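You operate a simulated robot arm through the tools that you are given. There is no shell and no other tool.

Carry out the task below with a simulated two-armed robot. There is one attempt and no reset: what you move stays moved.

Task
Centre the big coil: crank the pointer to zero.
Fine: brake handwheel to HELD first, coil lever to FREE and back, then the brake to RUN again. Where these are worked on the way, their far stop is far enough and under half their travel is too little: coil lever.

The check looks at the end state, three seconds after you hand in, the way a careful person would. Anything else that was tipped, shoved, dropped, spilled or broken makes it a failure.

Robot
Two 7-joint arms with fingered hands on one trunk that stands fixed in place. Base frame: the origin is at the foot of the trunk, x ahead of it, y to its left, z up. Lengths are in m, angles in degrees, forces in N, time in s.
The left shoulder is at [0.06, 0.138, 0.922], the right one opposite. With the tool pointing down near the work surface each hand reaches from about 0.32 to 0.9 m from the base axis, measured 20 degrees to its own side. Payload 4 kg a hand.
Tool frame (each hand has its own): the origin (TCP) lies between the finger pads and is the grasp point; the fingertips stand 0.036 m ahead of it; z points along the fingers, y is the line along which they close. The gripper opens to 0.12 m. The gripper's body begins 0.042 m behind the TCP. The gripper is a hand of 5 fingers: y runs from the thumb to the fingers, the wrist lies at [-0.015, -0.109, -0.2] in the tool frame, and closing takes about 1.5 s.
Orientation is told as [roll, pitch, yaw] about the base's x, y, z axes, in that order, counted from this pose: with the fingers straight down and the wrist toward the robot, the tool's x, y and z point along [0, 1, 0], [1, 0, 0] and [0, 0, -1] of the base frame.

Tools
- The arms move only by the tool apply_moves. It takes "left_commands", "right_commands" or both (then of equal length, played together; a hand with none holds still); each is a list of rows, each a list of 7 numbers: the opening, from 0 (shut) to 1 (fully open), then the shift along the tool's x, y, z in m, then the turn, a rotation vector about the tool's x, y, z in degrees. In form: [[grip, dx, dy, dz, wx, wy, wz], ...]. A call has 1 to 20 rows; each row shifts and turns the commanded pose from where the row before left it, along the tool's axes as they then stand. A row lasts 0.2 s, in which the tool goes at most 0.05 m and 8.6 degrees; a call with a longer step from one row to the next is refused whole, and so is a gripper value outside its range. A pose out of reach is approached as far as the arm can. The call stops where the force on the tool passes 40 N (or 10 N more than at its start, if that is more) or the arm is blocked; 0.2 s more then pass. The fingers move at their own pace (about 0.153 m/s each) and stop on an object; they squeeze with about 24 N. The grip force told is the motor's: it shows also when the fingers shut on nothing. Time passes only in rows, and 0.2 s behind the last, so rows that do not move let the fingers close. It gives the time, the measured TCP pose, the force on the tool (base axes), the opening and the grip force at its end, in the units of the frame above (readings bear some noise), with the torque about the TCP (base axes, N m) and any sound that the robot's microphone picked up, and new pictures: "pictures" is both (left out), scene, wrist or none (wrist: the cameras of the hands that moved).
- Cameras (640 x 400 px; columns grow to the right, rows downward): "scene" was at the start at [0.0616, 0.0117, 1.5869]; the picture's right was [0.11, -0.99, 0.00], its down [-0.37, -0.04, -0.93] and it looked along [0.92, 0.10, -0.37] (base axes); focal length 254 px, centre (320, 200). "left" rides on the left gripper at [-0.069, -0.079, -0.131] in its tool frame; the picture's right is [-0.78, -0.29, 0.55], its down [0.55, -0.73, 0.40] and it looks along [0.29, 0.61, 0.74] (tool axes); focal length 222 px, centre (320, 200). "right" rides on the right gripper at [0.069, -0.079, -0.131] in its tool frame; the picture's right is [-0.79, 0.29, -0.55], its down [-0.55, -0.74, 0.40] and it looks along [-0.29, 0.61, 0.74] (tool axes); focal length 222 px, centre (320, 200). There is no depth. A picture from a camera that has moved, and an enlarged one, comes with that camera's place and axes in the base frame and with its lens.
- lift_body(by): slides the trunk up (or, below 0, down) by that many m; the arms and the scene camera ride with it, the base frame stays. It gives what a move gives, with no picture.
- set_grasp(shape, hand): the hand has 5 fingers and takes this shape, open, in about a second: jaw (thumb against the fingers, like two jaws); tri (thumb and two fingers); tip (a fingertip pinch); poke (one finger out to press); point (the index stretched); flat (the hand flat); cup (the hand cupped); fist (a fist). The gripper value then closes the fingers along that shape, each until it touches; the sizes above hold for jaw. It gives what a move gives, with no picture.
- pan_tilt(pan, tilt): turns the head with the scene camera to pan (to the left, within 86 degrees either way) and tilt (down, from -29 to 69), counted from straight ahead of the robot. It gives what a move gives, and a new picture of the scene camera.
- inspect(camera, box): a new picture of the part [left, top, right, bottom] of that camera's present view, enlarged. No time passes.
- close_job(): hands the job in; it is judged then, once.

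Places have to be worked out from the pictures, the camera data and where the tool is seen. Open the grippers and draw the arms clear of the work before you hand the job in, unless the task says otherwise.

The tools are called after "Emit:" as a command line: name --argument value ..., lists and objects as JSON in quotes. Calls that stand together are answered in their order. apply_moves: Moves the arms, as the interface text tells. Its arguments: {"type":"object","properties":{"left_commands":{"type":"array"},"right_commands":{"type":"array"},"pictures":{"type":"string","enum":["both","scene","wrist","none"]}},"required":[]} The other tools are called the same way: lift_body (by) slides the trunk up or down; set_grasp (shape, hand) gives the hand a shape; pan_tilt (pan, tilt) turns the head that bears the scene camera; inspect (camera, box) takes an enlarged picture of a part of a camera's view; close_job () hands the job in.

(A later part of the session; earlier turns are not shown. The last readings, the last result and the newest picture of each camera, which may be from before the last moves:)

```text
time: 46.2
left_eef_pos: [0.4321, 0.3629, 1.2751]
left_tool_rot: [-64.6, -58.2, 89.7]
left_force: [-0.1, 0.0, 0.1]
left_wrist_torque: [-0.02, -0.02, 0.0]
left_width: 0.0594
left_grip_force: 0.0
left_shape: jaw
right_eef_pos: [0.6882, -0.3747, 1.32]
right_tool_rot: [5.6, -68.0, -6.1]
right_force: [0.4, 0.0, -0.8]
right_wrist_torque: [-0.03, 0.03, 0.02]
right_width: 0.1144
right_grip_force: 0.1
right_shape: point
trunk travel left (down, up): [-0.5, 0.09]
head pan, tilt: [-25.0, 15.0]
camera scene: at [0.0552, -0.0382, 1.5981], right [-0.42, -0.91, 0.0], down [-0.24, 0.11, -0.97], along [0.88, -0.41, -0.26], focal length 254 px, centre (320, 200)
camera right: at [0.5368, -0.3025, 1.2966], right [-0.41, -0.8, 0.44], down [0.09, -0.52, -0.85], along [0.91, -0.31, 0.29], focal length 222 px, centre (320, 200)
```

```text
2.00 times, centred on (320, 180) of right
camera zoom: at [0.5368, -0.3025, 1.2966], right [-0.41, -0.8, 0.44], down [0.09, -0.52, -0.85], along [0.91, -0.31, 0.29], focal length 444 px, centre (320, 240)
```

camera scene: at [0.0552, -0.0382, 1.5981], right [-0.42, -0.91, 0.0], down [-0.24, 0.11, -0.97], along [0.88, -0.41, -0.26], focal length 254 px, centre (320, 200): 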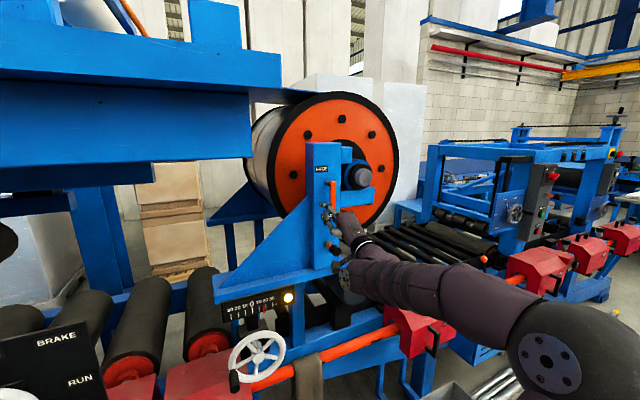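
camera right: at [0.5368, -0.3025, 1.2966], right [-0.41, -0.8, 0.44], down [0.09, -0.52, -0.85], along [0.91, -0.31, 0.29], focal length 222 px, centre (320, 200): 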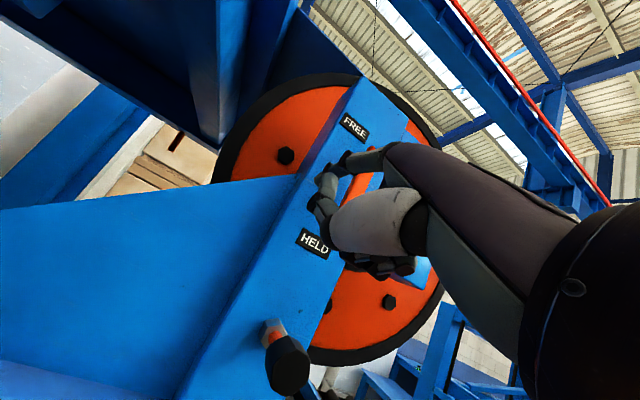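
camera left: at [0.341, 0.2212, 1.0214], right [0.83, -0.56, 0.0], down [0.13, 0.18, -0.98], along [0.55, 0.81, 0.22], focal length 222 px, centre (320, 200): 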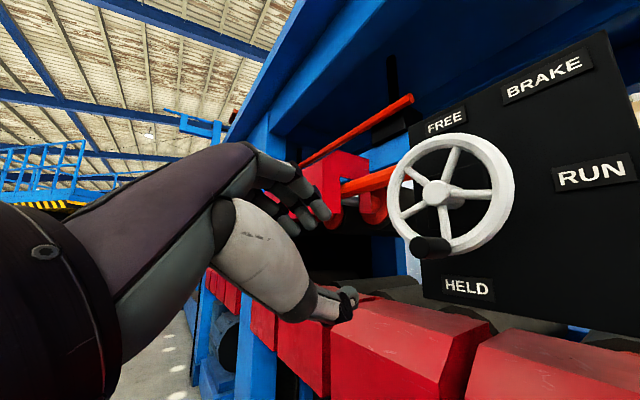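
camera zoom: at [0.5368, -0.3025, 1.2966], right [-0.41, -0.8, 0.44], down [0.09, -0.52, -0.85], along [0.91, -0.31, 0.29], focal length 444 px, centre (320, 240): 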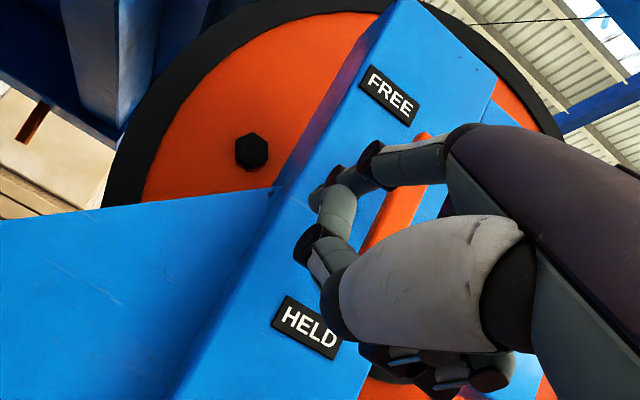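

The fingertip is beside the bar on its left. I push gently right in 1 cm steps to see whether the lever swings that way.

Emit:
apply_moves --right_commands '[[1, -0.01, 0.0004, 0, 0, 0, 0], [1, -0.01, 0.0004, 0, 0, 0, 0], [1, -0.01, 0.0004, 0, 0, 0, 0], [1, -0.01, 0.0004, 0, 0, 0, 0]]' --pictures "scene"

Emit:
inspect --camera "scene" --box '[290, 140, 390, 240]'

Emit:
inspect --camera "right" --box '[220, 80, 420, 280]'

```text
time: 47.2
left_eef_pos: [0.43, 0.3644, 1.2763]
left_tool_rot: [-64.9, -58.0, 89.9]
left_force: [0.7, 0.1, 0.1]
left_wrist_torque: [0.0, -0.02, -0.01]
left_width: 0.0597
left_grip_force: 0.0
left_shape: jaw
right_eef_pos: [0.6876, -0.4115, 1.3222]
right_tool_rot: [5.3, -68.2, -5.5]
right_force: [-2.3, 7.9, -1.2]
right_wrist_torque: [-0.45, -0.06, 0.43]
right_width: 0.0
right_grip_force: 0.0
right_shape: point
trunk travel left (down, up): [-0.5, 0.09]
head pan, tilt: [-25.0, 15.0]
camera scene: at [0.0537, -0.0366, 1.5982], right [-0.42, -0.91, 0.0], down [-0.23, 0.11, -0.97], along [0.88, -0.41, -0.26], focal length 254 px, centre (320, 200)
```

scene: 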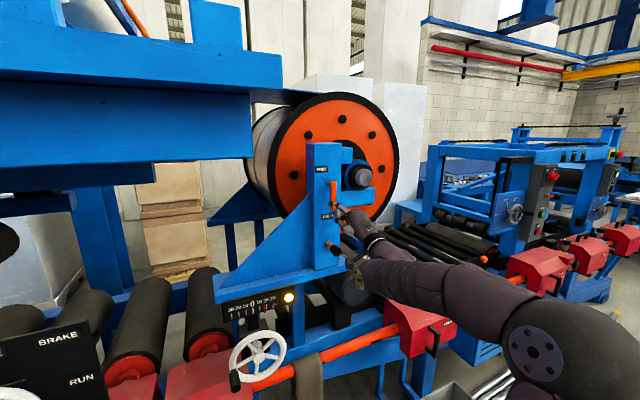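

```text
4.00 times, centred on (340, 190) of scene
camera zoom: at [0.0537, -0.0366, 1.5982], right [-0.42, -0.91, 0.0], down [-0.23, 0.11, -0.97], along [0.88, -0.41, -0.26], focal length 1017 px, centre (240, 240)
```

zoom: 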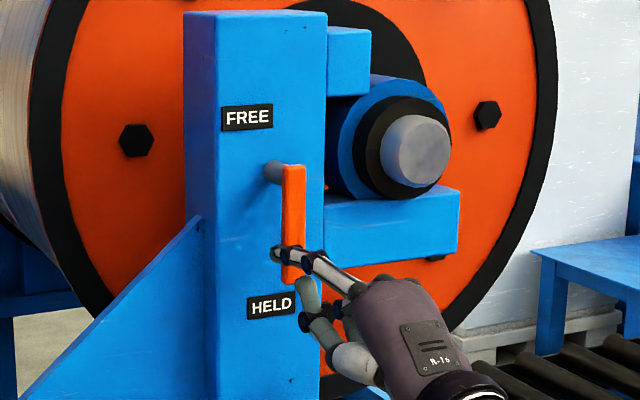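

```text
2.00 times, centred on (320, 180) of right
camera zoom: at [0.5365, -0.3392, 1.298], right [-0.41, -0.8, 0.45], down [0.09, -0.52, -0.85], along [0.91, -0.31, 0.29], focal length 444 px, centre (320, 240)
```

zoom: 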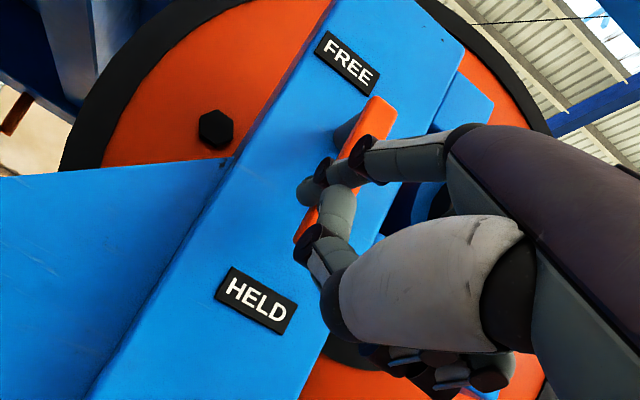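

The finger touches the bar (8 N) and it has not moved. I push one more centimetre to see whether it gives or is a stop.

Emit:
apply_moves --right_commands '[[1, -0.006, 0.0002, 0, 0, 0, 0], [1, -0.006, 0.0002, 0, 0, 0, 0]]' --pictures "none"

Emit:
inspect --camera "scene" --box '[290, 140, 390, 240]'

```text
time: 47.8
left_eef_pos: [0.4305, 0.3671, 1.2754]
left_tool_rot: [-64.7, -58.1, 90.0]
left_force: [-0.8, 0.3, 0.4]
left_wrist_torque: [0.05, -0.02, -0.04]
left_width: 0.0598
left_grip_force: 0.1
left_shape: jaw
right_eef_pos: [0.6874, -0.4208, 1.3215]
right_tool_rot: [5.0, -68.1, -5.1]
right_force: [-1.9, 19.2, -2.9]
right_wrist_torque: [-1.26, 0.01, 0.99]
right_width: 0.0003
right_grip_force: 0.1
right_shape: point
trunk travel left (down, up): [-0.5, 0.09]
head pan, tilt: [-25.0, 15.0]
```

```text
4.00 times, centred on (340, 190) of scene
camera zoom: at [0.0539, -0.0342, 1.5983], right [-0.42, -0.91, 0.0], down [-0.23, 0.11, -0.97], along [0.88, -0.41, -0.26], focal length 1017 px, centre (240, 240)
```

zoom: 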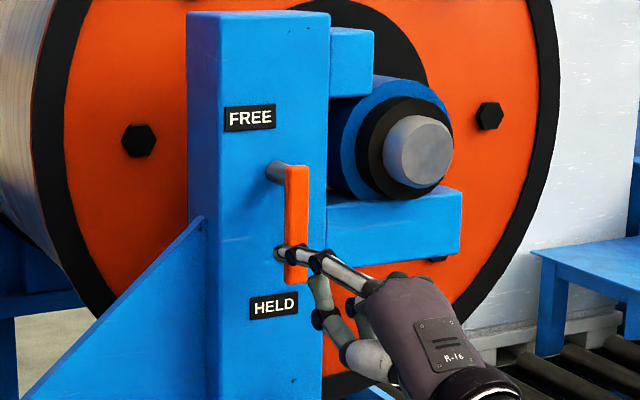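

19 N with no movement at all, so the bar is against its stop on that side. I back off, go around in front of the bar and put the finger on its right side.

Emit:
apply_moves --right_commands '[[1, 0.015, -0.0006, 0, 0, 0, 0], [1, 0.015, -0.0006, 0, 0, 0, 0], [1, -0.0004, -0.011, -0.0279, 0, 0, 0], [1, -0.0004, -0.011, -0.0279, 0, 0, 0], [1, -0.0004, -0.011, -0.0279, 0, 0, 0], [1, -0.0175, 0.0007, 0, 0, 0, 0], [1, -0.0175, 0.0007, 0, 0, 0, 0], [1, -0.0175, 0.0007, 0, 0, 0, 0]]' --pictures "both"

Emit:
inspect --camera "scene" --box '[290, 140, 390, 240]'

Emit:
inspect --camera "right" --box '[220, 80, 420, 280]'

```text
time: 49.6
left_eef_pos: [0.4309, 0.3617, 1.2768]
left_tool_rot: [-64.7, -58.2, 89.9]
left_force: [-0.3, 0.1, -0.1]
left_wrist_torque: [0.0, -0.02, 0.02]
left_width: 0.0597
left_grip_force: 0.2
left_shape: jaw
right_eef_pos: [0.5974, -0.4493, 1.3229]
right_tool_rot: [5.6, -68.1, -6.0]
right_force: [-0.3, -0.2, 0.9]
right_wrist_torque: [-0.02, 0.01, 0.02]
right_width: 0.0
right_grip_force: 0.0
right_shape: point
trunk travel left (down, up): [-0.5, 0.09]
head pan, tilt: [-25.0, 15.0]
camera scene: at [0.0543, -0.0384, 1.5982], right [-0.42, -0.91, 0.0], down [-0.23, 0.11, -0.97], along [0.88, -0.41, -0.26], focal length 254 px, centre (320, 200)
camera right: at [0.4471, -0.3758, 1.2997], right [-0.41, -0.8, 0.44], down [0.09, -0.52, -0.85], along [0.91, -0.31, 0.28], focal length 222 px, centre (320, 200)
```

scene: 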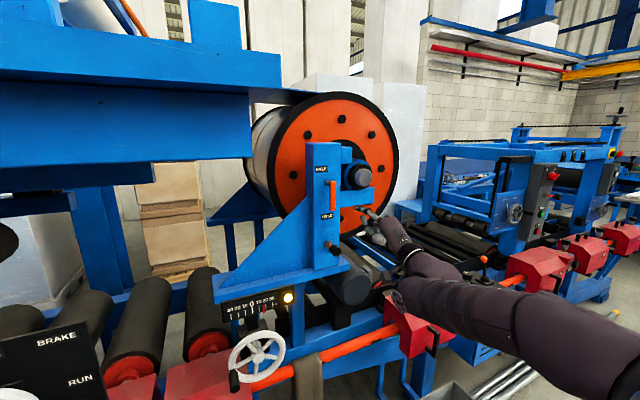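
right: 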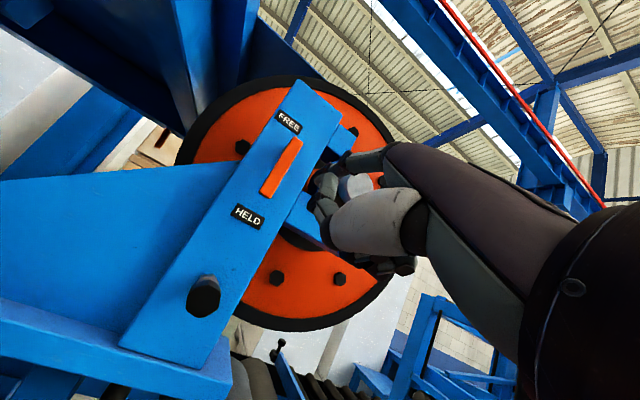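

```text
4.00 times, centred on (340, 190) of scene
camera zoom: at [0.0543, -0.0384, 1.5982], right [-0.42, -0.91, 0.0], down [-0.23, 0.11, -0.97], along [0.88, -0.41, -0.26], focal length 1017 px, centre (240, 240)
```

zoom: 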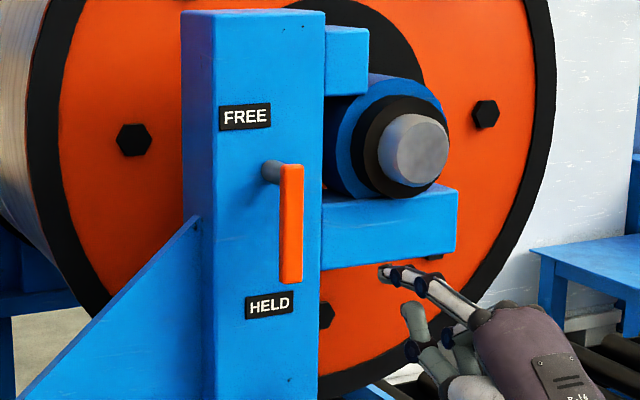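

```text
2.00 times, centred on (320, 180) of right
camera zoom: at [0.4471, -0.3758, 1.2997], right [-0.41, -0.8, 0.44], down [0.09, -0.52, -0.85], along [0.91, -0.31, 0.28], focal length 444 px, centre (320, 240)
```

zoom: 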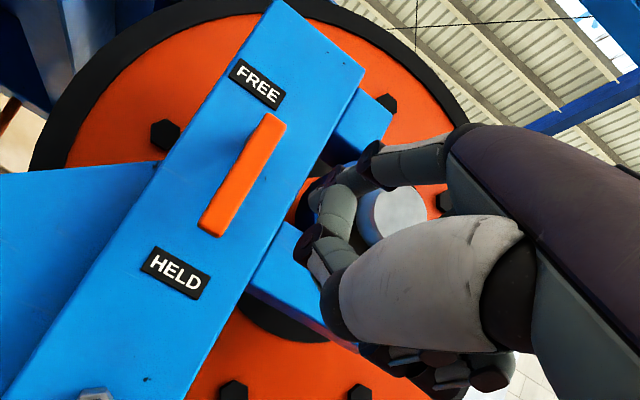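

The bracket to the right lies behind the upright's front face, so there is room. I move the fingertip forward beside the bar's right side, then push left in small steps.

Emit:
apply_moves --right_commands '[[1, 0.0004, 0.011, 0.0279, 0, 0, 0], [1, 0.0004, 0.011, 0.0279, 0, 0, 0], [1, 0.0004, 0.011, 0.0279, 0, 0, 0], [1, 0.01, -0.0004, 0, 0, 0, 0], [1, 0.01, -0.0004, 0, 0, 0, 0], [1, 0.01, -0.0004, 0, 0, 0, 0]]' --pictures "scene"

Emit:
inspect --camera "scene" --box '[290, 140, 390, 240]'

Emit:
inspect --camera "right" --box '[220, 80, 420, 280]'

```text
time: 51.0
left_eef_pos: [0.4298, 0.3634, 1.276]
left_tool_rot: [-64.8, -58.2, 89.8]
left_force: [0.3, 0.4, 0.4]
left_wrist_torque: [-0.07, -0.03, 0.01]
left_width: 0.06
left_grip_force: 0.0
left_shape: jaw
right_eef_pos: [0.6884, -0.4189, 1.3221]
right_tool_rot: [5.7, -68.1, -6.0]
right_force: [-0.9, -3.0, 0.5]
right_wrist_torque: [0.18, -0.03, -0.15]
right_width: 0.1141
right_grip_force: 0.1
right_shape: point
trunk travel left (down, up): [-0.5, 0.09]
head pan, tilt: [-25.0, 15.0]
camera scene: at [0.054, -0.0385, 1.5982], right [-0.42, -0.91, 0.0], down [-0.23, 0.11, -0.97], along [0.88, -0.41, -0.26], focal length 254 px, centre (320, 200)
```

scene: 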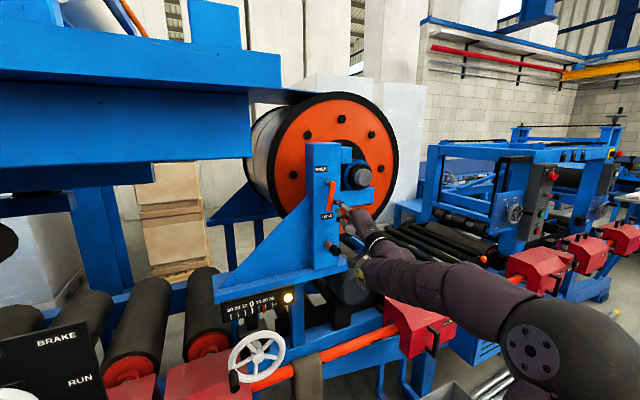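

```text
4.00 times, centred on (340, 190) of scene
camera zoom: at [0.054, -0.0385, 1.5982], right [-0.42, -0.91, 0.0], down [-0.23, 0.11, -0.97], along [0.88, -0.41, -0.26], focal length 1017 px, centre (240, 240)
```

zoom: 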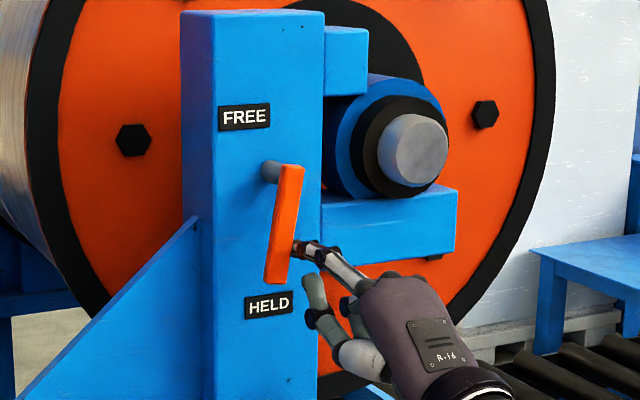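

```text
2.00 times, centred on (320, 180) of right
camera zoom: at [0.5373, -0.3467, 1.299], right [-0.41, -0.8, 0.44], down [0.09, -0.52, -0.85], along [0.91, -0.31, 0.28], focal length 444 px, centre (320, 240)
```

zoom: 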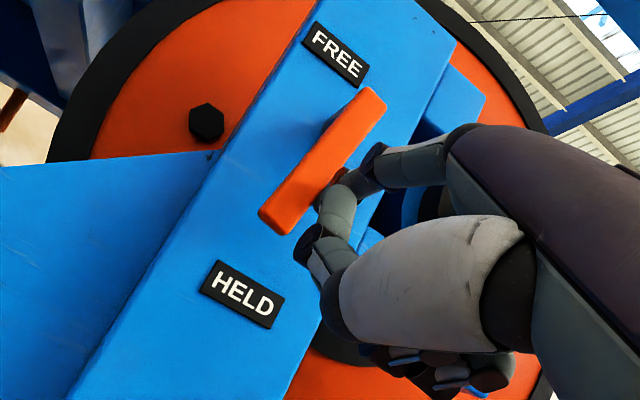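

The bar swings freely to the left (only 3 N). I follow its arc around the pin with the finger up to about 80°.

Emit:
apply_moves --right_commands '[[1, 0.00996, -0.00123, 0.00034, 0, 0, 0], [1, 0.0096, 0.0004, -0.0003, 0, 0, 0], [1, 0.0093, 0.002, -0.0009, 0, 0, 0], [1, 0.0088, 0.0035, -0.0015, 0, 0, 0], [1, 0.0081, 0.0048, -0.002, 0, 0, 0], [1, 0.0069, 0.006, -0.0025, 0, 0, 0], [1, 0.0058, 0.0071, -0.0029, 0, 0, 0]]' --pictures "scene"

Emit:
inspect --camera "scene" --box '[290, 140, 390, 240]'

Emit:
inspect --camera "right" --box '[220, 80, 420, 280]'

```text
time: 52.6
left_eef_pos: [0.4311, 0.3647, 1.2761]
left_tool_rot: [-64.7, -58.1, 89.8]
left_force: [-0.1, -0.2, 0.5]
left_wrist_torque: [-0.01, 0.02, -0.02]
left_width: 0.06
left_grip_force: 0.0
left_shape: jaw
right_eef_pos: [0.6883, -0.3598, 1.3499]
right_tool_rot: [5.6, -68.2, -6.0]
right_force: [0.2, -0.1, 0.1]
right_wrist_torque: [-0.03, 0.0, -0.03]
right_width: 0.1139
right_grip_force: 0.0
right_shape: point
trunk travel left (down, up): [-0.5, 0.09]
head pan, tilt: [-25.0, 15.0]
camera scene: at [0.054, -0.0379, 1.5982], right [-0.42, -0.91, 0.0], down [-0.23, 0.11, -0.97], along [0.88, -0.41, -0.26], focal length 254 px, centre (320, 200)
```

scene: 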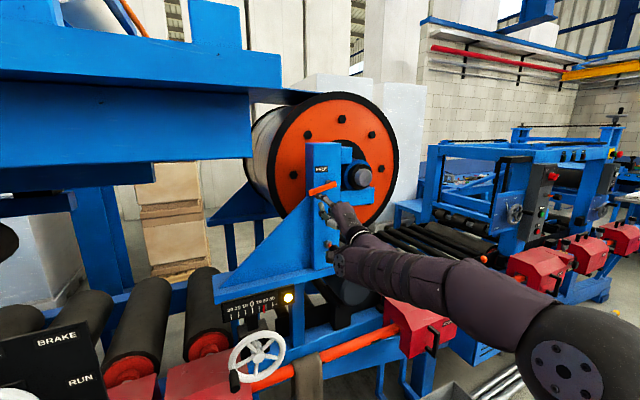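

```text
4.00 times, centred on (340, 190) of scene
camera zoom: at [0.054, -0.0379, 1.5982], right [-0.42, -0.91, 0.0], down [-0.23, 0.11, -0.97], along [0.88, -0.41, -0.26], focal length 1017 px, centre (240, 240)
```

zoom: 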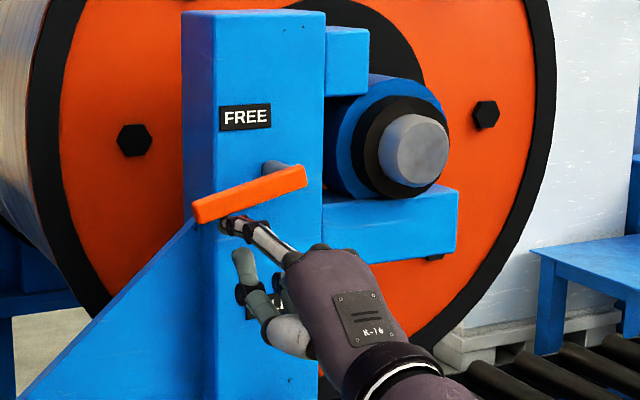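

```text
2.00 times, centred on (320, 180) of right
camera zoom: at [0.5369, -0.2876, 1.3262], right [-0.41, -0.8, 0.44], down [0.09, -0.52, -0.85], along [0.91, -0.31, 0.29], focal length 444 px, centre (320, 240)
```

zoom: 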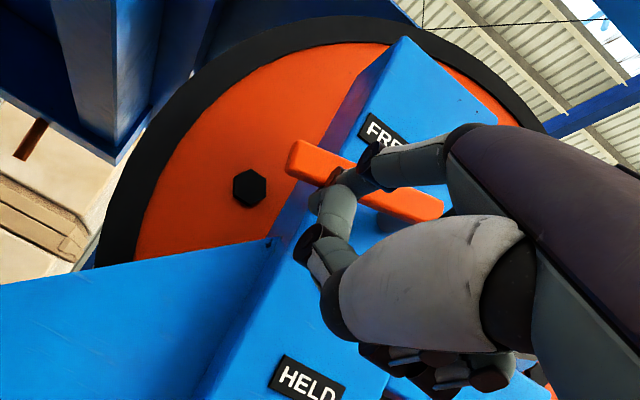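

The lever is nearly horizontal and still free. I keep following the arc upward, watching the force for the far stop.

Emit:
apply_moves --right_commands '[[1, 0.0044, 0.0079, -0.0032, 0, 0, 0], [1, 0.0028, 0.0084, -0.0034, 0, 0, 0], [1, 0.0012, 0.0089, -0.0035, 0, 0, 0], [1, -0.0004, 0.009, -0.0035, 0, 0, 0]]' --pictures "scene"

Emit:
inspect --camera "scene" --box '[290, 140, 390, 240]'

```text
time: 53.6
left_eef_pos: [0.4312, 0.3627, 1.2753]
left_tool_rot: [-64.7, -58.2, 89.8]
left_force: [0.1, -0.3, -0.4]
left_wrist_torque: [-0.04, -0.05, -0.02]
left_width: 0.0597
left_grip_force: 0.1
left_shape: jaw
right_eef_pos: [0.689, -0.3536, 1.3826]
right_tool_rot: [5.6, -67.9, -5.9]
right_force: [-1.9, 0.9, -11.0]
right_wrist_torque: [-0.18, 0.44, 0.11]
right_width: 0.1143
right_grip_force: 0.1
right_shape: point
trunk travel left (down, up): [-0.5, 0.09]
head pan, tilt: [-25.0, 15.0]
camera scene: at [0.0546, -0.0383, 1.598], right [-0.42, -0.91, 0.0], down [-0.23, 0.11, -0.97], along [0.88, -0.41, -0.26], focal length 254 px, centre (320, 200)
```

scene: 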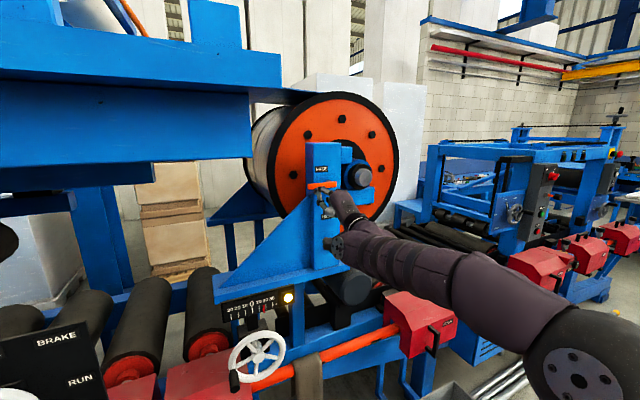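

```text
4.00 times, centred on (340, 190) of scene
camera zoom: at [0.0546, -0.0383, 1.598], right [-0.42, -0.91, 0.0], down [-0.23, 0.11, -0.97], along [0.88, -0.41, -0.26], focal length 1017 px, centre (240, 240)
```

zoom: 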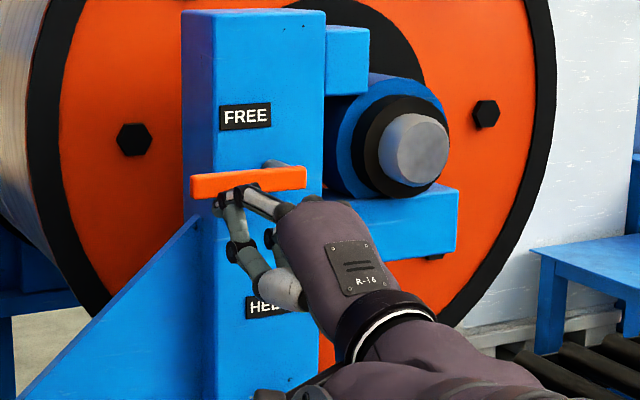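

The bar is now horizontal and resistance has risen to 11 N, so this looks like the far stop at 90°. I press a few millimetres more to be sure it is fully there.

Emit:
apply_moves --right_commands '[[1, 0.0002, 0.0046, -0.0018, 0, 0, 0], [1, 0.0002, 0.0046, -0.0018, 0, 0, 0]]' --pictures "none"

Emit:
inspect --camera "scene" --box '[290, 140, 390, 240]'

```text
time: 54.2
left_eef_pos: [0.4308, 0.3638, 1.276]
left_tool_rot: [-64.7, -58.2, 89.9]
left_force: [0.2, 0.1, -0.2]
left_wrist_torque: [-0.02, 0.0, 0.0]
left_width: 0.0601
left_grip_force: 0.1
left_shape: jaw
right_eef_pos: [0.6898, -0.3533, 1.3916]
right_tool_rot: [5.6, -67.9, -5.9]
right_force: [-9.1, 4.5, -22.2]
right_wrist_torque: [-0.37, 0.81, 0.26]
right_width: 0.1144
right_grip_force: 0.0
right_shape: point
trunk travel left (down, up): [-0.5, 0.09]
head pan, tilt: [-25.0, 15.0]
```

```text
4.00 times, centred on (340, 190) of scene
camera zoom: at [0.0547, -0.0384, 1.598], right [-0.42, -0.91, 0.0], down [-0.24, 0.11, -0.97], along [0.88, -0.41, -0.26], focal length 1017 px, centre (240, 240)
```

zoom: 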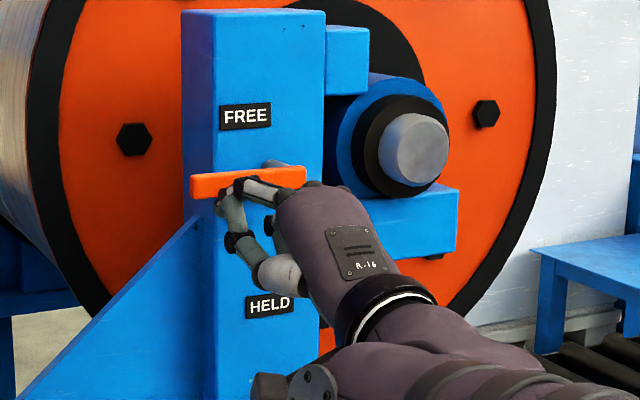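

The bar sits against its stop (22 N, no movement): the lever is at FREE. I lower the finger off the bar and withdraw straight back.

Emit:
apply_moves --right_commands '[[1, -0.0005, -0.014, 0.0055, 0, 0, 0], [1, -0.0005, -0.014, 0.0055, 0, 0, 0], [1, -0.0004, -0.011, -0.0279, 0, 0, 0], [1, -0.0004, -0.011, -0.0279, 0, 0, 0], [1, -0.0004, -0.011, -0.0279, 0, 0, 0], [1, -0.0005, -0.0147, -0.0372, 0, 0, 0], [1, -0.0005, -0.0147, -0.0372, 0, 0, 0], [1, -0.0005, -0.0147, -0.0372, 0, 0, 0]]' --pictures "scene"

Emit:
inspect --camera "scene" --box '[220, 140, 390, 390]'

```text
time: 56.0
left_eef_pos: [0.4293, 0.3636, 1.2764]
left_tool_rot: [-64.9, -58.2, 90.0]
left_force: [-1.1, 1.2, -1.1]
left_wrist_torque: [-0.01, 0.0, -0.01]
left_width: 0.0595
left_grip_force: 0.2
left_shape: jaw
right_eef_pos: [0.4756, -0.355, 1.3675]
right_tool_rot: [5.8, -68.2, -6.0]
right_force: [0.6, -0.7, -1.2]
right_wrist_torque: [-0.01, 0.01, 0.0]
right_width: 0.1143
right_grip_force: 0.1
right_shape: point
trunk travel left (down, up): [-0.5, 0.09]
head pan, tilt: [-25.0, 15.0]
camera scene: at [0.0526, -0.0381, 1.5983], right [-0.42, -0.91, 0.0], down [-0.23, 0.11, -0.97], along [0.88, -0.41, -0.26], focal length 254 px, centre (320, 200)
```

scene: 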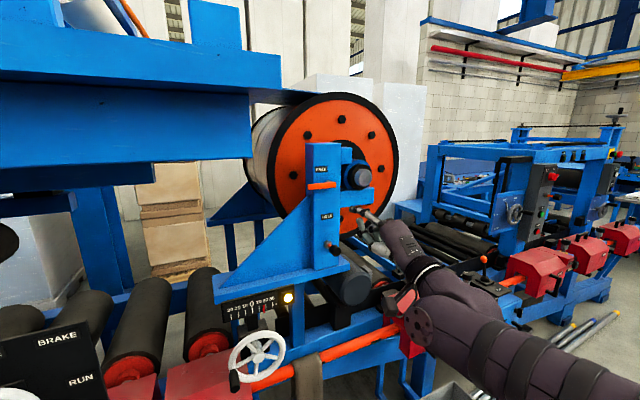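

```text
1.60 times, centred on (305, 265) of scene
camera zoom: at [0.0526, -0.0381, 1.5983], right [-0.42, -0.91, 0.0], down [-0.23, 0.11, -0.97], along [0.88, -0.41, -0.26], focal length 407 px, centre (344, 96)
```

zoom: 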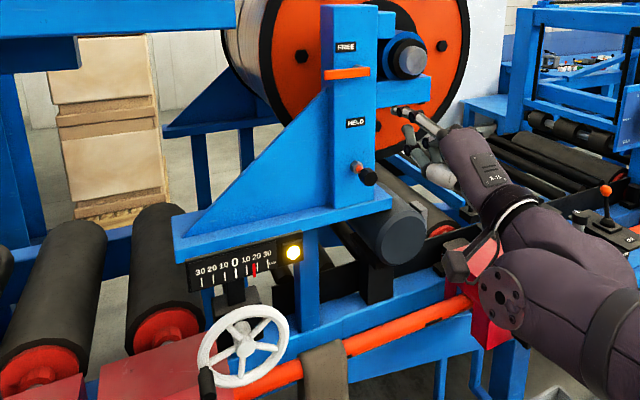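

The lever stays at FREE on its own. Now for the crank: I draw the right hand back a bit more, return it to jaw shape, and lower the trunk by 0.25 again.

Emit:
apply_moves --right_commands '[[1, -0.0005, -0.0147, -0.0372, 0, 0, 0], [1, -0.0005, -0.0147, -0.0372, 0, 0, 0]]' --pictures "none"

Emit:
set_grasp --hand "right" --shape "jaw"

Emit:
lift_body --by -0.25

Emit:
pan_tilt --pan -10 --tilt 25

```text
time: 56.6
left_eef_pos: [0.4293, 0.363, 1.2753]
left_tool_rot: [-64.9, -58.2, 89.9]
left_force: [-1.3, 0.6, -0.3]
left_wrist_torque: [-0.01, -0.02, -0.02]
left_width: 0.0597
left_grip_force: 0.1
left_shape: jaw
right_eef_pos: [0.3973, -0.3551, 1.3677]
right_tool_rot: [5.6, -68.2, -6.1]
right_force: [-0.7, 0.1, 0.4]
right_wrist_torque: [-0.01, 0.03, 0.01]
right_width: 0.1143
right_grip_force: 0.1
right_shape: point
trunk travel left (down, up): [-0.5, 0.09]
head pan, tilt: [-25.0, 15.0]
```

```text
time: 57.5
left_eef_pos: [0.4308, 0.3625, 1.2755]
left_tool_rot: [-64.8, -58.2, 89.8]
left_force: [-0.8, 1.2, 0.2]
left_wrist_torque: [-0.05, 0.01, 0.01]
left_width: 0.0595
left_grip_force: 0.2
left_shape: jaw
right_eef_pos: [0.3992, -0.3554, 1.3678]
right_tool_rot: [5.6, -68.2, -6.0]
right_force: [-0.1, 0.5, -0.6]
right_wrist_torque: [-0.03, 0.02, 0.02]
right_width: 0.12
right_grip_force: 0.1
right_shape: jaw
trunk travel left (down, up): [-0.5, 0.09]
head pan, tilt: [-25.0, 15.0]
```

```text
time: 60.1
left_eef_pos: [0.4307, 0.3633, 1.0278]
left_tool_rot: [-64.8, -58.2, 89.8]
left_force: [1.4, 0.3, 0.0]
left_wrist_torque: [-0.02, -0.02, -0.01]
left_width: 0.0594
left_grip_force: 0.0
left_shape: jaw
right_eef_pos: [0.3977, -0.3551, 1.1175]
right_tool_rot: [5.6, -68.2, -5.9]
right_force: [-0.5, 0.4, -0.9]
right_wrist_torque: [0.02, 0.0, -0.01]
right_width: 0.1197
right_grip_force: 0.0
right_shape: jaw
trunk travel left (down, up): [-0.25, 0.34]
head pan, tilt: [-25.0, 15.0]
```

```text
time: 60.9
left_eef_pos: [0.4313, 0.3629, 1.0265]
left_tool_rot: [-64.7, -58.2, 89.8]
left_force: [-0.4, 1.0, 0.4]
left_wrist_torque: [0.01, 0.02, 0.04]
left_width: 0.0598
left_grip_force: 0.1
left_shape: jaw
right_eef_pos: [0.3979, -0.3543, 1.1178]
right_tool_rot: [5.5, -68.3, -6.0]
right_force: [0.2, 0.8, 0.6]
right_wrist_torque: [-0.01, 0.01, 0.01]
right_width: 0.1198
right_grip_force: 0.0
right_shape: jaw
trunk travel left (down, up): [-0.25, 0.34]
head pan, tilt: [-10.0, 25.0]
camera scene: at [0.06, -0.0147, 1.332], right [-0.17, -0.98, 0.0], down [-0.42, 0.07, -0.91], along [0.89, -0.16, -0.42], focal length 254 px, centre (320, 200)
```

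scene: 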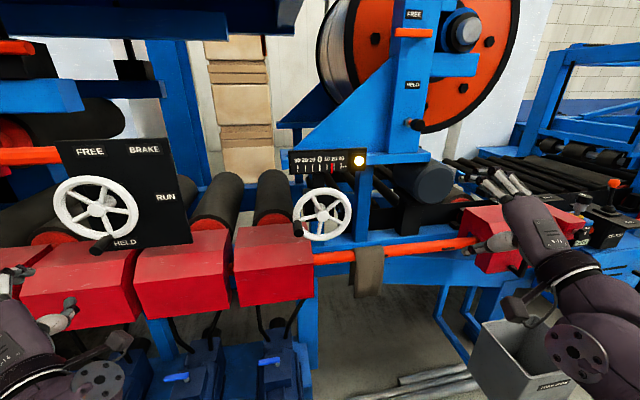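

Brake still at HELD, lever at FREE. I now roll the right hand to the mirrored grasp orientation that worked on the left (thumb upper-left, pointing forward and slightly inward).

Emit:
apply_moves --right_commands '[[1, 0, 0, 0, 1.02, 0.617, 8.07], [1, 0, 0, 0, 1.02, 0.617, 8.07], [1, 0, 0, 0, 1.02, 0.617, 8.07], [1, 0, 0, 0, 1.02, 0.617, 8.07], [1, 0, 0, 0, 1.02, 0.617, 8.07], [1, 0, 0, 0, 1.02, 0.617, 8.07], [1, 0, 0, 0, 1.02, 0.617, 8.07], [1, 0, 0, 0, 1.02, 0.617, 8.07], [1, 0, 0, 0, 1.02, 0.617, 8.07], [1, 0, 0, 0, 1.02, 0.617, 8.07], [1, 0, 0, 0, 1.02, 0.617, 8.07], [1, 0, 0, 0, 1.02, 0.617, 8.07], [1, 0, 0, 0, 1.02, 0.617, 8.07], [1, 0, 0, 0, 1.02, 0.617, 8.07], [1, 0, 0, 0, 1.02, 0.617, 8.07]]' --pictures "both"

```text
time: 62.3
left_eef_pos: [0.4315, 0.3626, 1.0257]
left_tool_rot: [-64.7, -58.2, 89.8]
left_force: [-0.3, -0.7, -0.3]
left_wrist_torque: [0.01, -0.03, 0.0]
left_width: 0.0597
left_grip_force: 0.0
left_shape: jaw
right_eef_pos: [0.4178, -0.2861, 1.1204]
right_tool_rot: [61.8, -33.7, -53.8]
right_force: [0.1, -0.2, -0.7]
right_wrist_torque: [0.03, 0.0, 0.04]
right_width: 0.1196
right_grip_force: 0.0
right_shape: jaw
trunk travel left (down, up): [-0.25, 0.34]
head pan, tilt: [-10.0, 25.0]
stopped in row 6 (right hand): the arm was blocked; the commanded pose is now the measured one
camera scene: at [0.0602, -0.015, 1.3307], right [-0.17, -0.98, 0.0], down [-0.42, 0.07, -0.91], along [0.89, -0.16, -0.42], focal length 254 px, centre (320, 200)
camera right: at [0.2698, -0.2269, 1.179], right [-0.4, -0.89, -0.2], down [-0.07, 0.25, -0.97], along [0.91, -0.37, -0.16], focal length 222 px, centre (320, 200)
```

scene: 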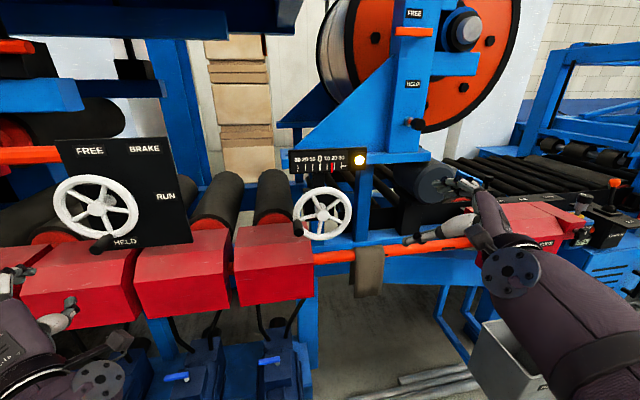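
right: 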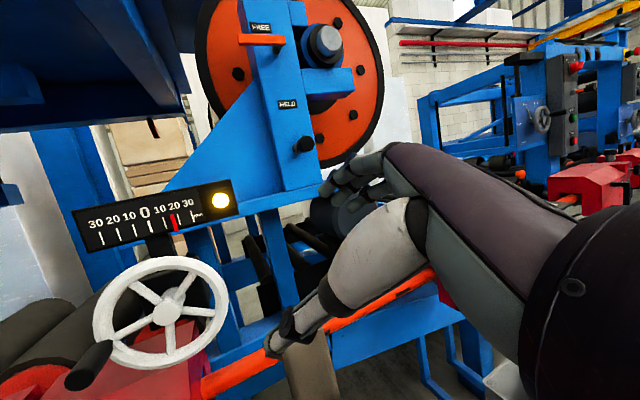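

The roll stopped part-way at a limit. I shift the hand sideways toward the crank, keeping well in front of it, where the arm should have more freedom.

Emit:
apply_moves --right_commands '[[1, 0.0192, -0.0294, 0.0146, 0, 0, 0], [1, 0.0192, -0.0294, 0.0146, 0, 0, 0], [1, 0.0192, -0.0294, 0.0146, 0, 0, 0], [1, 0.0192, -0.0294, 0.0146, 0, 0, 0]]' --pictures "both"

```text
time: 63.0
left_eef_pos: [0.4312, 0.3633, 1.0276]
left_tool_rot: [-64.7, -58.2, 89.8]
left_force: [0.0, 0.6, 0.2]
left_wrist_torque: [-0.04, 0.04, 0.02]
left_width: 0.0602
left_grip_force: 0.1
left_shape: jaw
right_eef_pos: [0.4337, -0.1561, 1.0717]
right_tool_rot: [62.6, -25.0, -42.5]
right_force: [-0.5, 0.0, -0.1]
right_wrist_torque: [0.02, 0.02, 0.01]
right_width: 0.1202
right_grip_force: 0.1
right_shape: jaw
trunk travel left (down, up): [-0.25, 0.34]
head pan, tilt: [-10.0, 25.0]
stopped in row 3 (right hand): the arm was blocked; the commanded pose is now the measured one
camera scene: at [0.0599, -0.015, 1.3332], right [-0.17, -0.98, 0.0], down [-0.42, 0.07, -0.91], along [0.89, -0.16, -0.42], focal length 254 px, centre (320, 200)
camera right: at [0.286, -0.1345, 1.1475], right [-0.24, -0.93, -0.28], down [-0.21, 0.33, -0.92], along [0.95, -0.16, -0.28], focal length 222 px, centre (320, 200)
```

scene: 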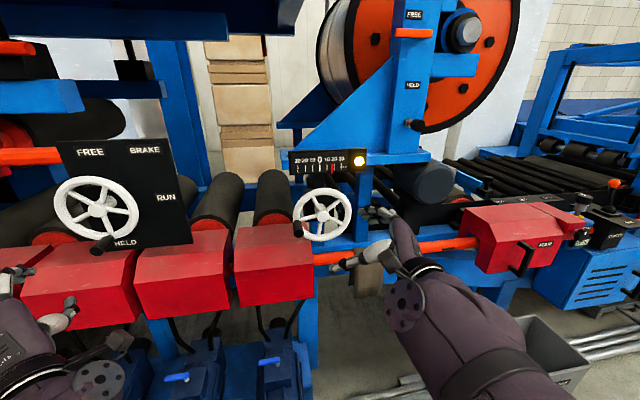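
right: 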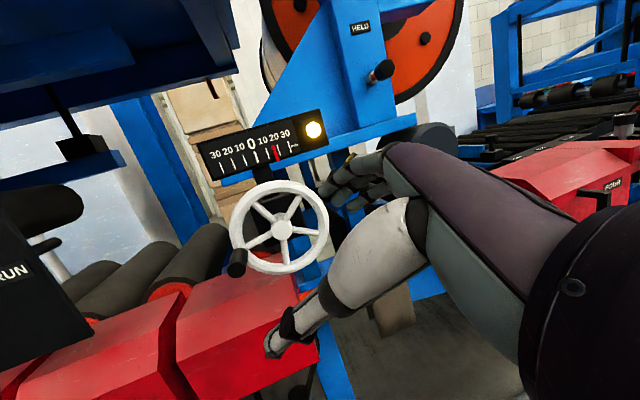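

The arm is again near its limits this close in. Palm-down with the hand angled inward should suit the crank if the shoulders are lower; the space in front is clear down to the motors (z ≈ 0.25), so I lower the trunk the remaining 0.25.

Emit:
lift_body --by -0.25

Emit:
apply_moves --right_commands '[[1, 0, 0, 0, -3.11, 1.1, -7.52], [1, 0, 0, 0, -3.11, 1.1, -7.52], [1, 0, 0, 0, -3.11, 1.1, -7.52], [1, 0, 0, 0, -3.11, 1.1, -7.52], [1, 0, 0, 0, -3.11, 1.1, -7.52], [1, 0, 0, 0, -3.11, 1.1, -7.52], [1, 0, 0, 0, -3.11, 1.1, -7.52], [1, 0, 0, 0, -3.11, 1.1, -7.52]]' --pictures "both"

```text
time: 65.6
left_eef_pos: [0.4311, 0.3548, 0.7814]
left_tool_rot: [-64.7, -59.0, 89.7]
left_force: [0.2, 0.3, 0.4]
left_wrist_torque: [-0.01, 0.0, 0.01]
left_width: 0.06
left_grip_force: 0.1
left_shape: jaw
right_eef_pos: [0.4388, -0.1667, 0.8133]
right_tool_rot: [63.2, -23.6, -42.7]
right_force: [-0.5, 0.0, -0.2]
right_wrist_torque: [0.0, 0.03, 0.01]
right_width: 0.12
right_grip_force: 0.0
right_shape: jaw
trunk travel left (down, up): [0.0, 0.59]
head pan, tilt: [-10.0, 25.0]
```

```text
time: 67.4
left_eef_pos: [0.4318, 0.3621, 0.777]
left_tool_rot: [-64.7, -58.1, 89.8]
left_force: [0.3, 0.5, -1.0]
left_wrist_torque: [-0.02, -0.02, -0.01]
left_width: 0.0599
left_grip_force: 0.2
left_shape: jaw
right_eef_pos: [0.4344, -0.157, 0.8207]
right_tool_rot: [-101.2, -89.6, 130.9]
right_force: [0.4, 0.2, -0.8]
right_wrist_torque: [0.02, 0.01, 0.01]
right_width: 0.12
right_grip_force: 0.0
right_shape: jaw
trunk travel left (down, up): [0.0, 0.59]
head pan, tilt: [-10.0, 25.0]
camera scene: at [0.0599, -0.0149, 1.0819], right [-0.17, -0.98, 0.0], down [-0.42, 0.07, -0.91], along [0.89, -0.16, -0.42], focal length 254 px, centre (320, 200)
camera right: at [0.2864, -0.1613, 0.7399], right [-0.09, -0.95, 0.3], down [0.62, -0.28, -0.73], along [0.78, 0.12, 0.62], focal length 222 px, centre (320, 200)
```

scene: 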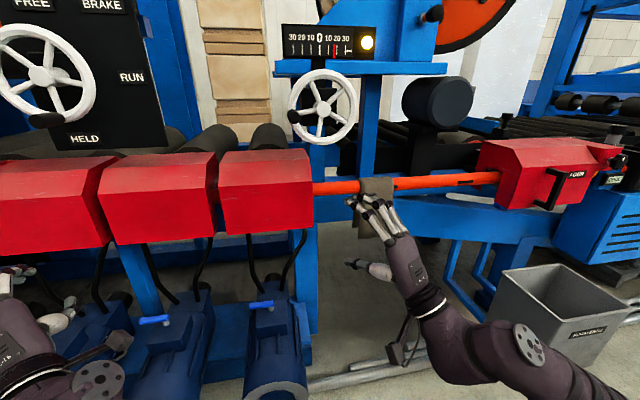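
right: 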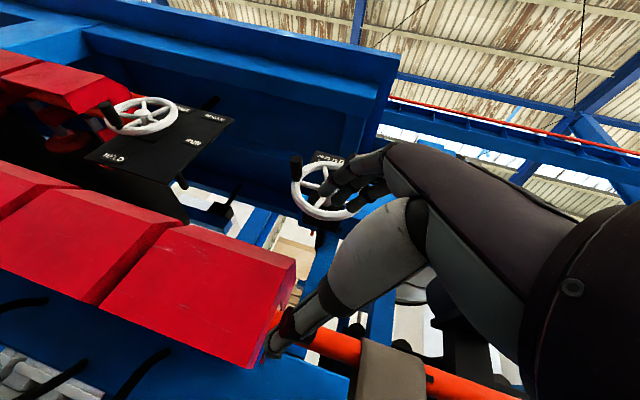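

Orientation reached: palm down, level, angled 30° inward. I take a close look at the crank from this lower viewpoint to refine its geometry.

Emit:
inspect --camera "scene" --box '[270, 10, 390, 160]'

Emit:
inspect --camera "right" --box '[260, 120, 420, 260]'

```text
2.67 times, centred on (330, 85) of scene
camera zoom: at [0.0599, -0.0149, 1.0819], right [-0.17, -0.98, 0.0], down [-0.42, 0.07, -0.91], along [0.89, -0.16, -0.42], focal length 678 px, centre (293, 507)
```

zoom: 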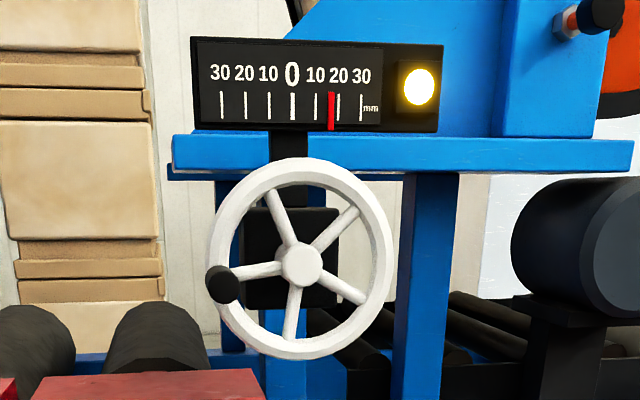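

```text
2.86 times, centred on (340, 190) of right
camera zoom: at [0.2864, -0.1613, 0.7399], right [-0.09, -0.95, 0.3], down [0.62, -0.28, -0.73], along [0.78, 0.12, 0.62], focal length 635 px, centre (263, 229)
```

zoom: 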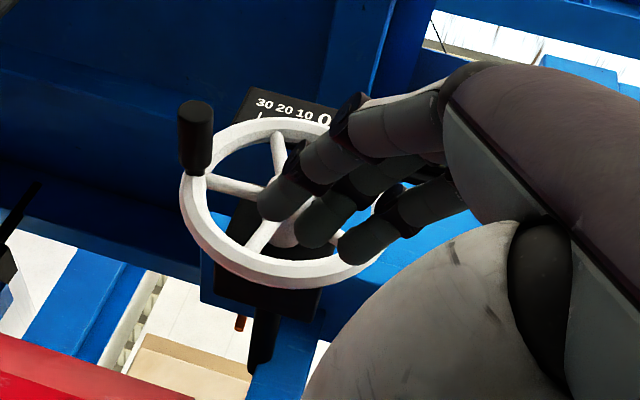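

The knob tip is near [0.555, -0.053, 1.026] and the crank centre near y -0.119, z 1.031. I raise the right hand to a pre-grasp point about 0.1 m before the knob.

Emit:
apply_moves --right_commands '[[1, 0.0059, 0.0408, 0.0115, 0, 0, 0], [1, 0.0059, 0.0408, 0.0115, 0, 0, 0], [1, 0.0059, 0.0408, 0.0115, 0, 0, 0], [1, 0.0059, 0.0408, 0.0115, 0, 0, 0], [1, 0.0057, 0.0408, 0.0113, 0, 0, 0]]' --pictures "both"

Emit:
inspect --camera "right" --box '[180, 100, 420, 380]'

```text
time: 68.6
left_eef_pos: [0.4307, 0.3632, 0.7767]
left_tool_rot: [-64.8, -58.2, 89.9]
left_force: [-0.3, -0.3, -0.1]
left_wrist_torque: [0.02, 0.01, 0.04]
left_width: 0.0598
left_grip_force: 0.0
left_shape: jaw
right_eef_pos: [0.4694, -0.1003, 1.0233]
right_tool_rot: [-82.3, -89.8, 111.9]
right_force: [-0.1, -0.3, 0.6]
right_wrist_torque: [0.01, 0.02, 0.03]
right_width: 0.1199
right_grip_force: 0.0
right_shape: jaw
trunk travel left (down, up): [0.0, 0.59]
head pan, tilt: [-10.0, 25.0]
camera scene: at [0.0602, -0.0148, 1.0819], right [-0.17, -0.98, 0.0], down [-0.42, 0.07, -0.91], along [0.89, -0.16, -0.42], focal length 254 px, centre (320, 200)
camera right: at [0.3215, -0.1051, 0.9432], right [-0.09, -0.95, 0.29], down [0.62, -0.28, -0.73], along [0.78, 0.12, 0.61], focal length 222 px, centre (320, 200)
```

scene: 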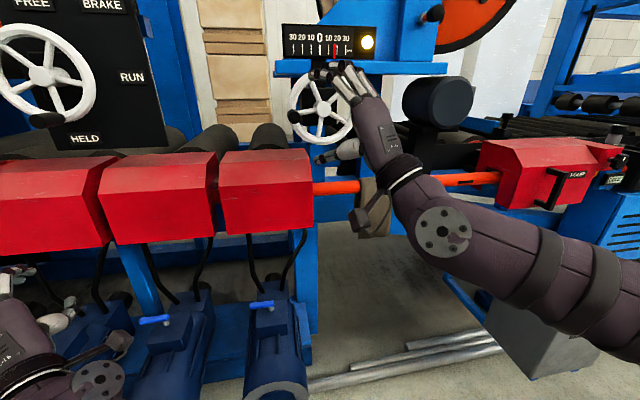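
right: 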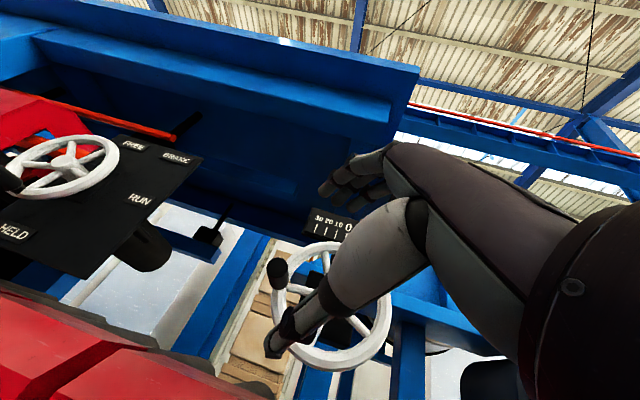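

```text
1.43 times, centred on (300, 240) of right
camera zoom: at [0.3215, -0.1051, 0.9432], right [-0.09, -0.95, 0.29], down [0.62, -0.28, -0.73], along [0.78, 0.12, 0.61], focal length 317 px, centre (349, 143)
```

zoom: 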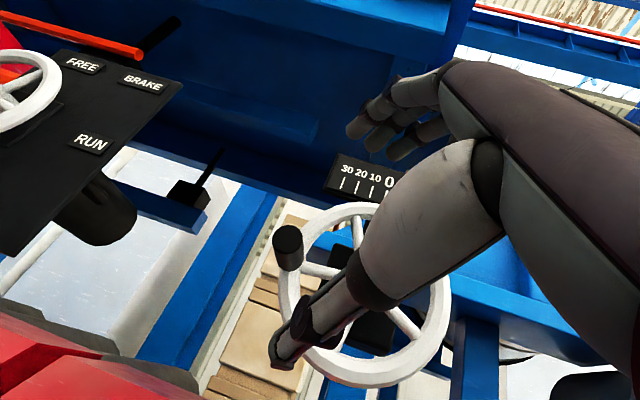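

The knob is lined up with the jaws. I advance 0.09 m so thumb (below) and fingers (above) straddle it.

Emit:
apply_moves --right_commands '[[0.75, -0.0004, -0.0011, 0.0231, 0, 0, 0], [0.75, -0.0004, -0.0011, 0.0231, 0, 0, 0], [0.75, -0.0004, -0.0011, 0.0231, 0, 0, 0], [0.75, 0, 0, 0.0231, 0, 0, 0]]' --pictures "both"

Emit:
inspect --camera "right" --box '[180, 100, 420, 380]'

Emit:
inspect --camera "scene" --box '[260, 10, 400, 190]'

```text
time: 69.6
left_eef_pos: [0.4303, 0.3623, 0.7771]
left_tool_rot: [-64.7, -58.2, 89.8]
left_force: [0.5, -0.6, 0.5]
left_wrist_torque: [-0.01, -0.01, 0.01]
left_width: 0.0597
left_grip_force: 0.1
left_shape: jaw
right_eef_pos: [0.5501, -0.0558, 1.0219]
right_tool_rot: [-103.4, -89.8, 133.1]
right_force: [0.1, -0.3, -0.5]
right_wrist_torque: [0.02, 0.06, 0.03]
right_width: 0.0902
right_grip_force: 0.1
right_shape: jaw
trunk travel left (down, up): [0.0, 0.59]
head pan, tilt: [-10.0, 25.0]
camera scene: at [0.0599, -0.0148, 1.082], right [-0.17, -0.98, 0.0], down [-0.42, 0.07, -0.91], along [0.89, -0.16, -0.42], focal length 254 px, centre (320, 200)
camera right: at [0.4017, -0.0607, 0.9415], right [-0.09, -0.95, 0.29], down [0.62, -0.28, -0.73], along [0.78, 0.12, 0.61], focal length 222 px, centre (320, 200)
```

scene: 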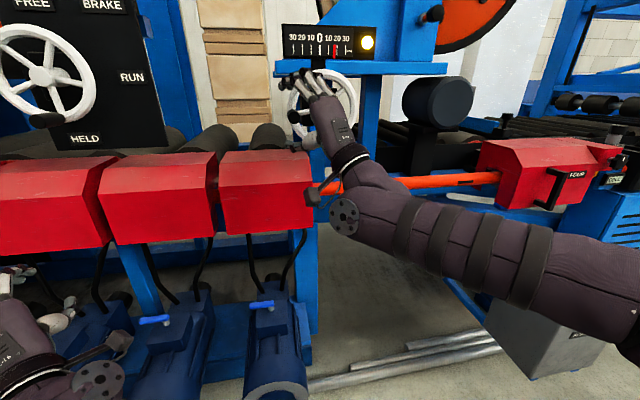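
right: 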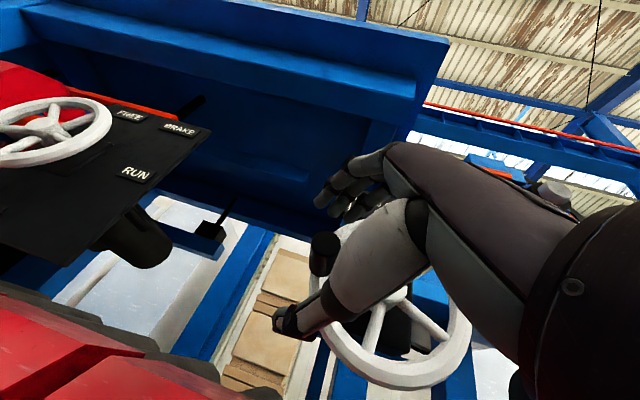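

```text
1.43 times, centred on (300, 240) of right
camera zoom: at [0.4017, -0.0607, 0.9415], right [-0.09, -0.95, 0.29], down [0.62, -0.28, -0.73], along [0.78, 0.12, 0.61], focal length 317 px, centre (349, 143)
```

zoom: 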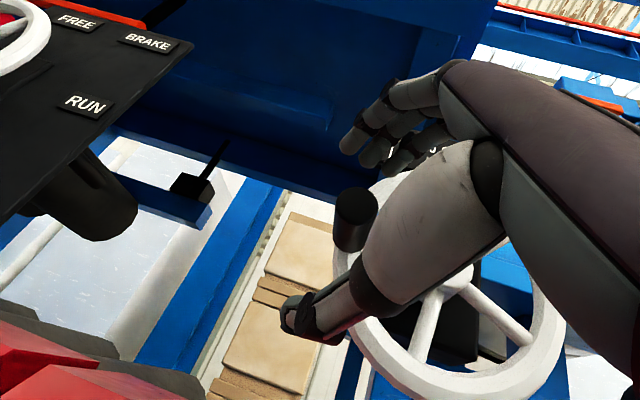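

```text
2.22 times, centred on (330, 100) of scene
camera zoom: at [0.0599, -0.0148, 1.082], right [-0.17, -0.98, 0.0], down [-0.42, 0.07, -0.91], along [0.89, -0.16, -0.42], focal length 565 px, centre (298, 422)
```

zoom: 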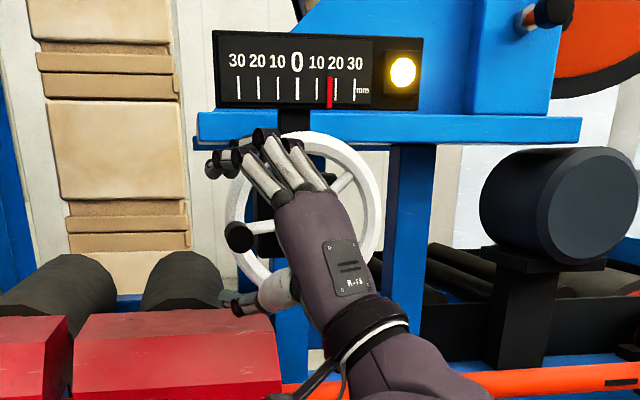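

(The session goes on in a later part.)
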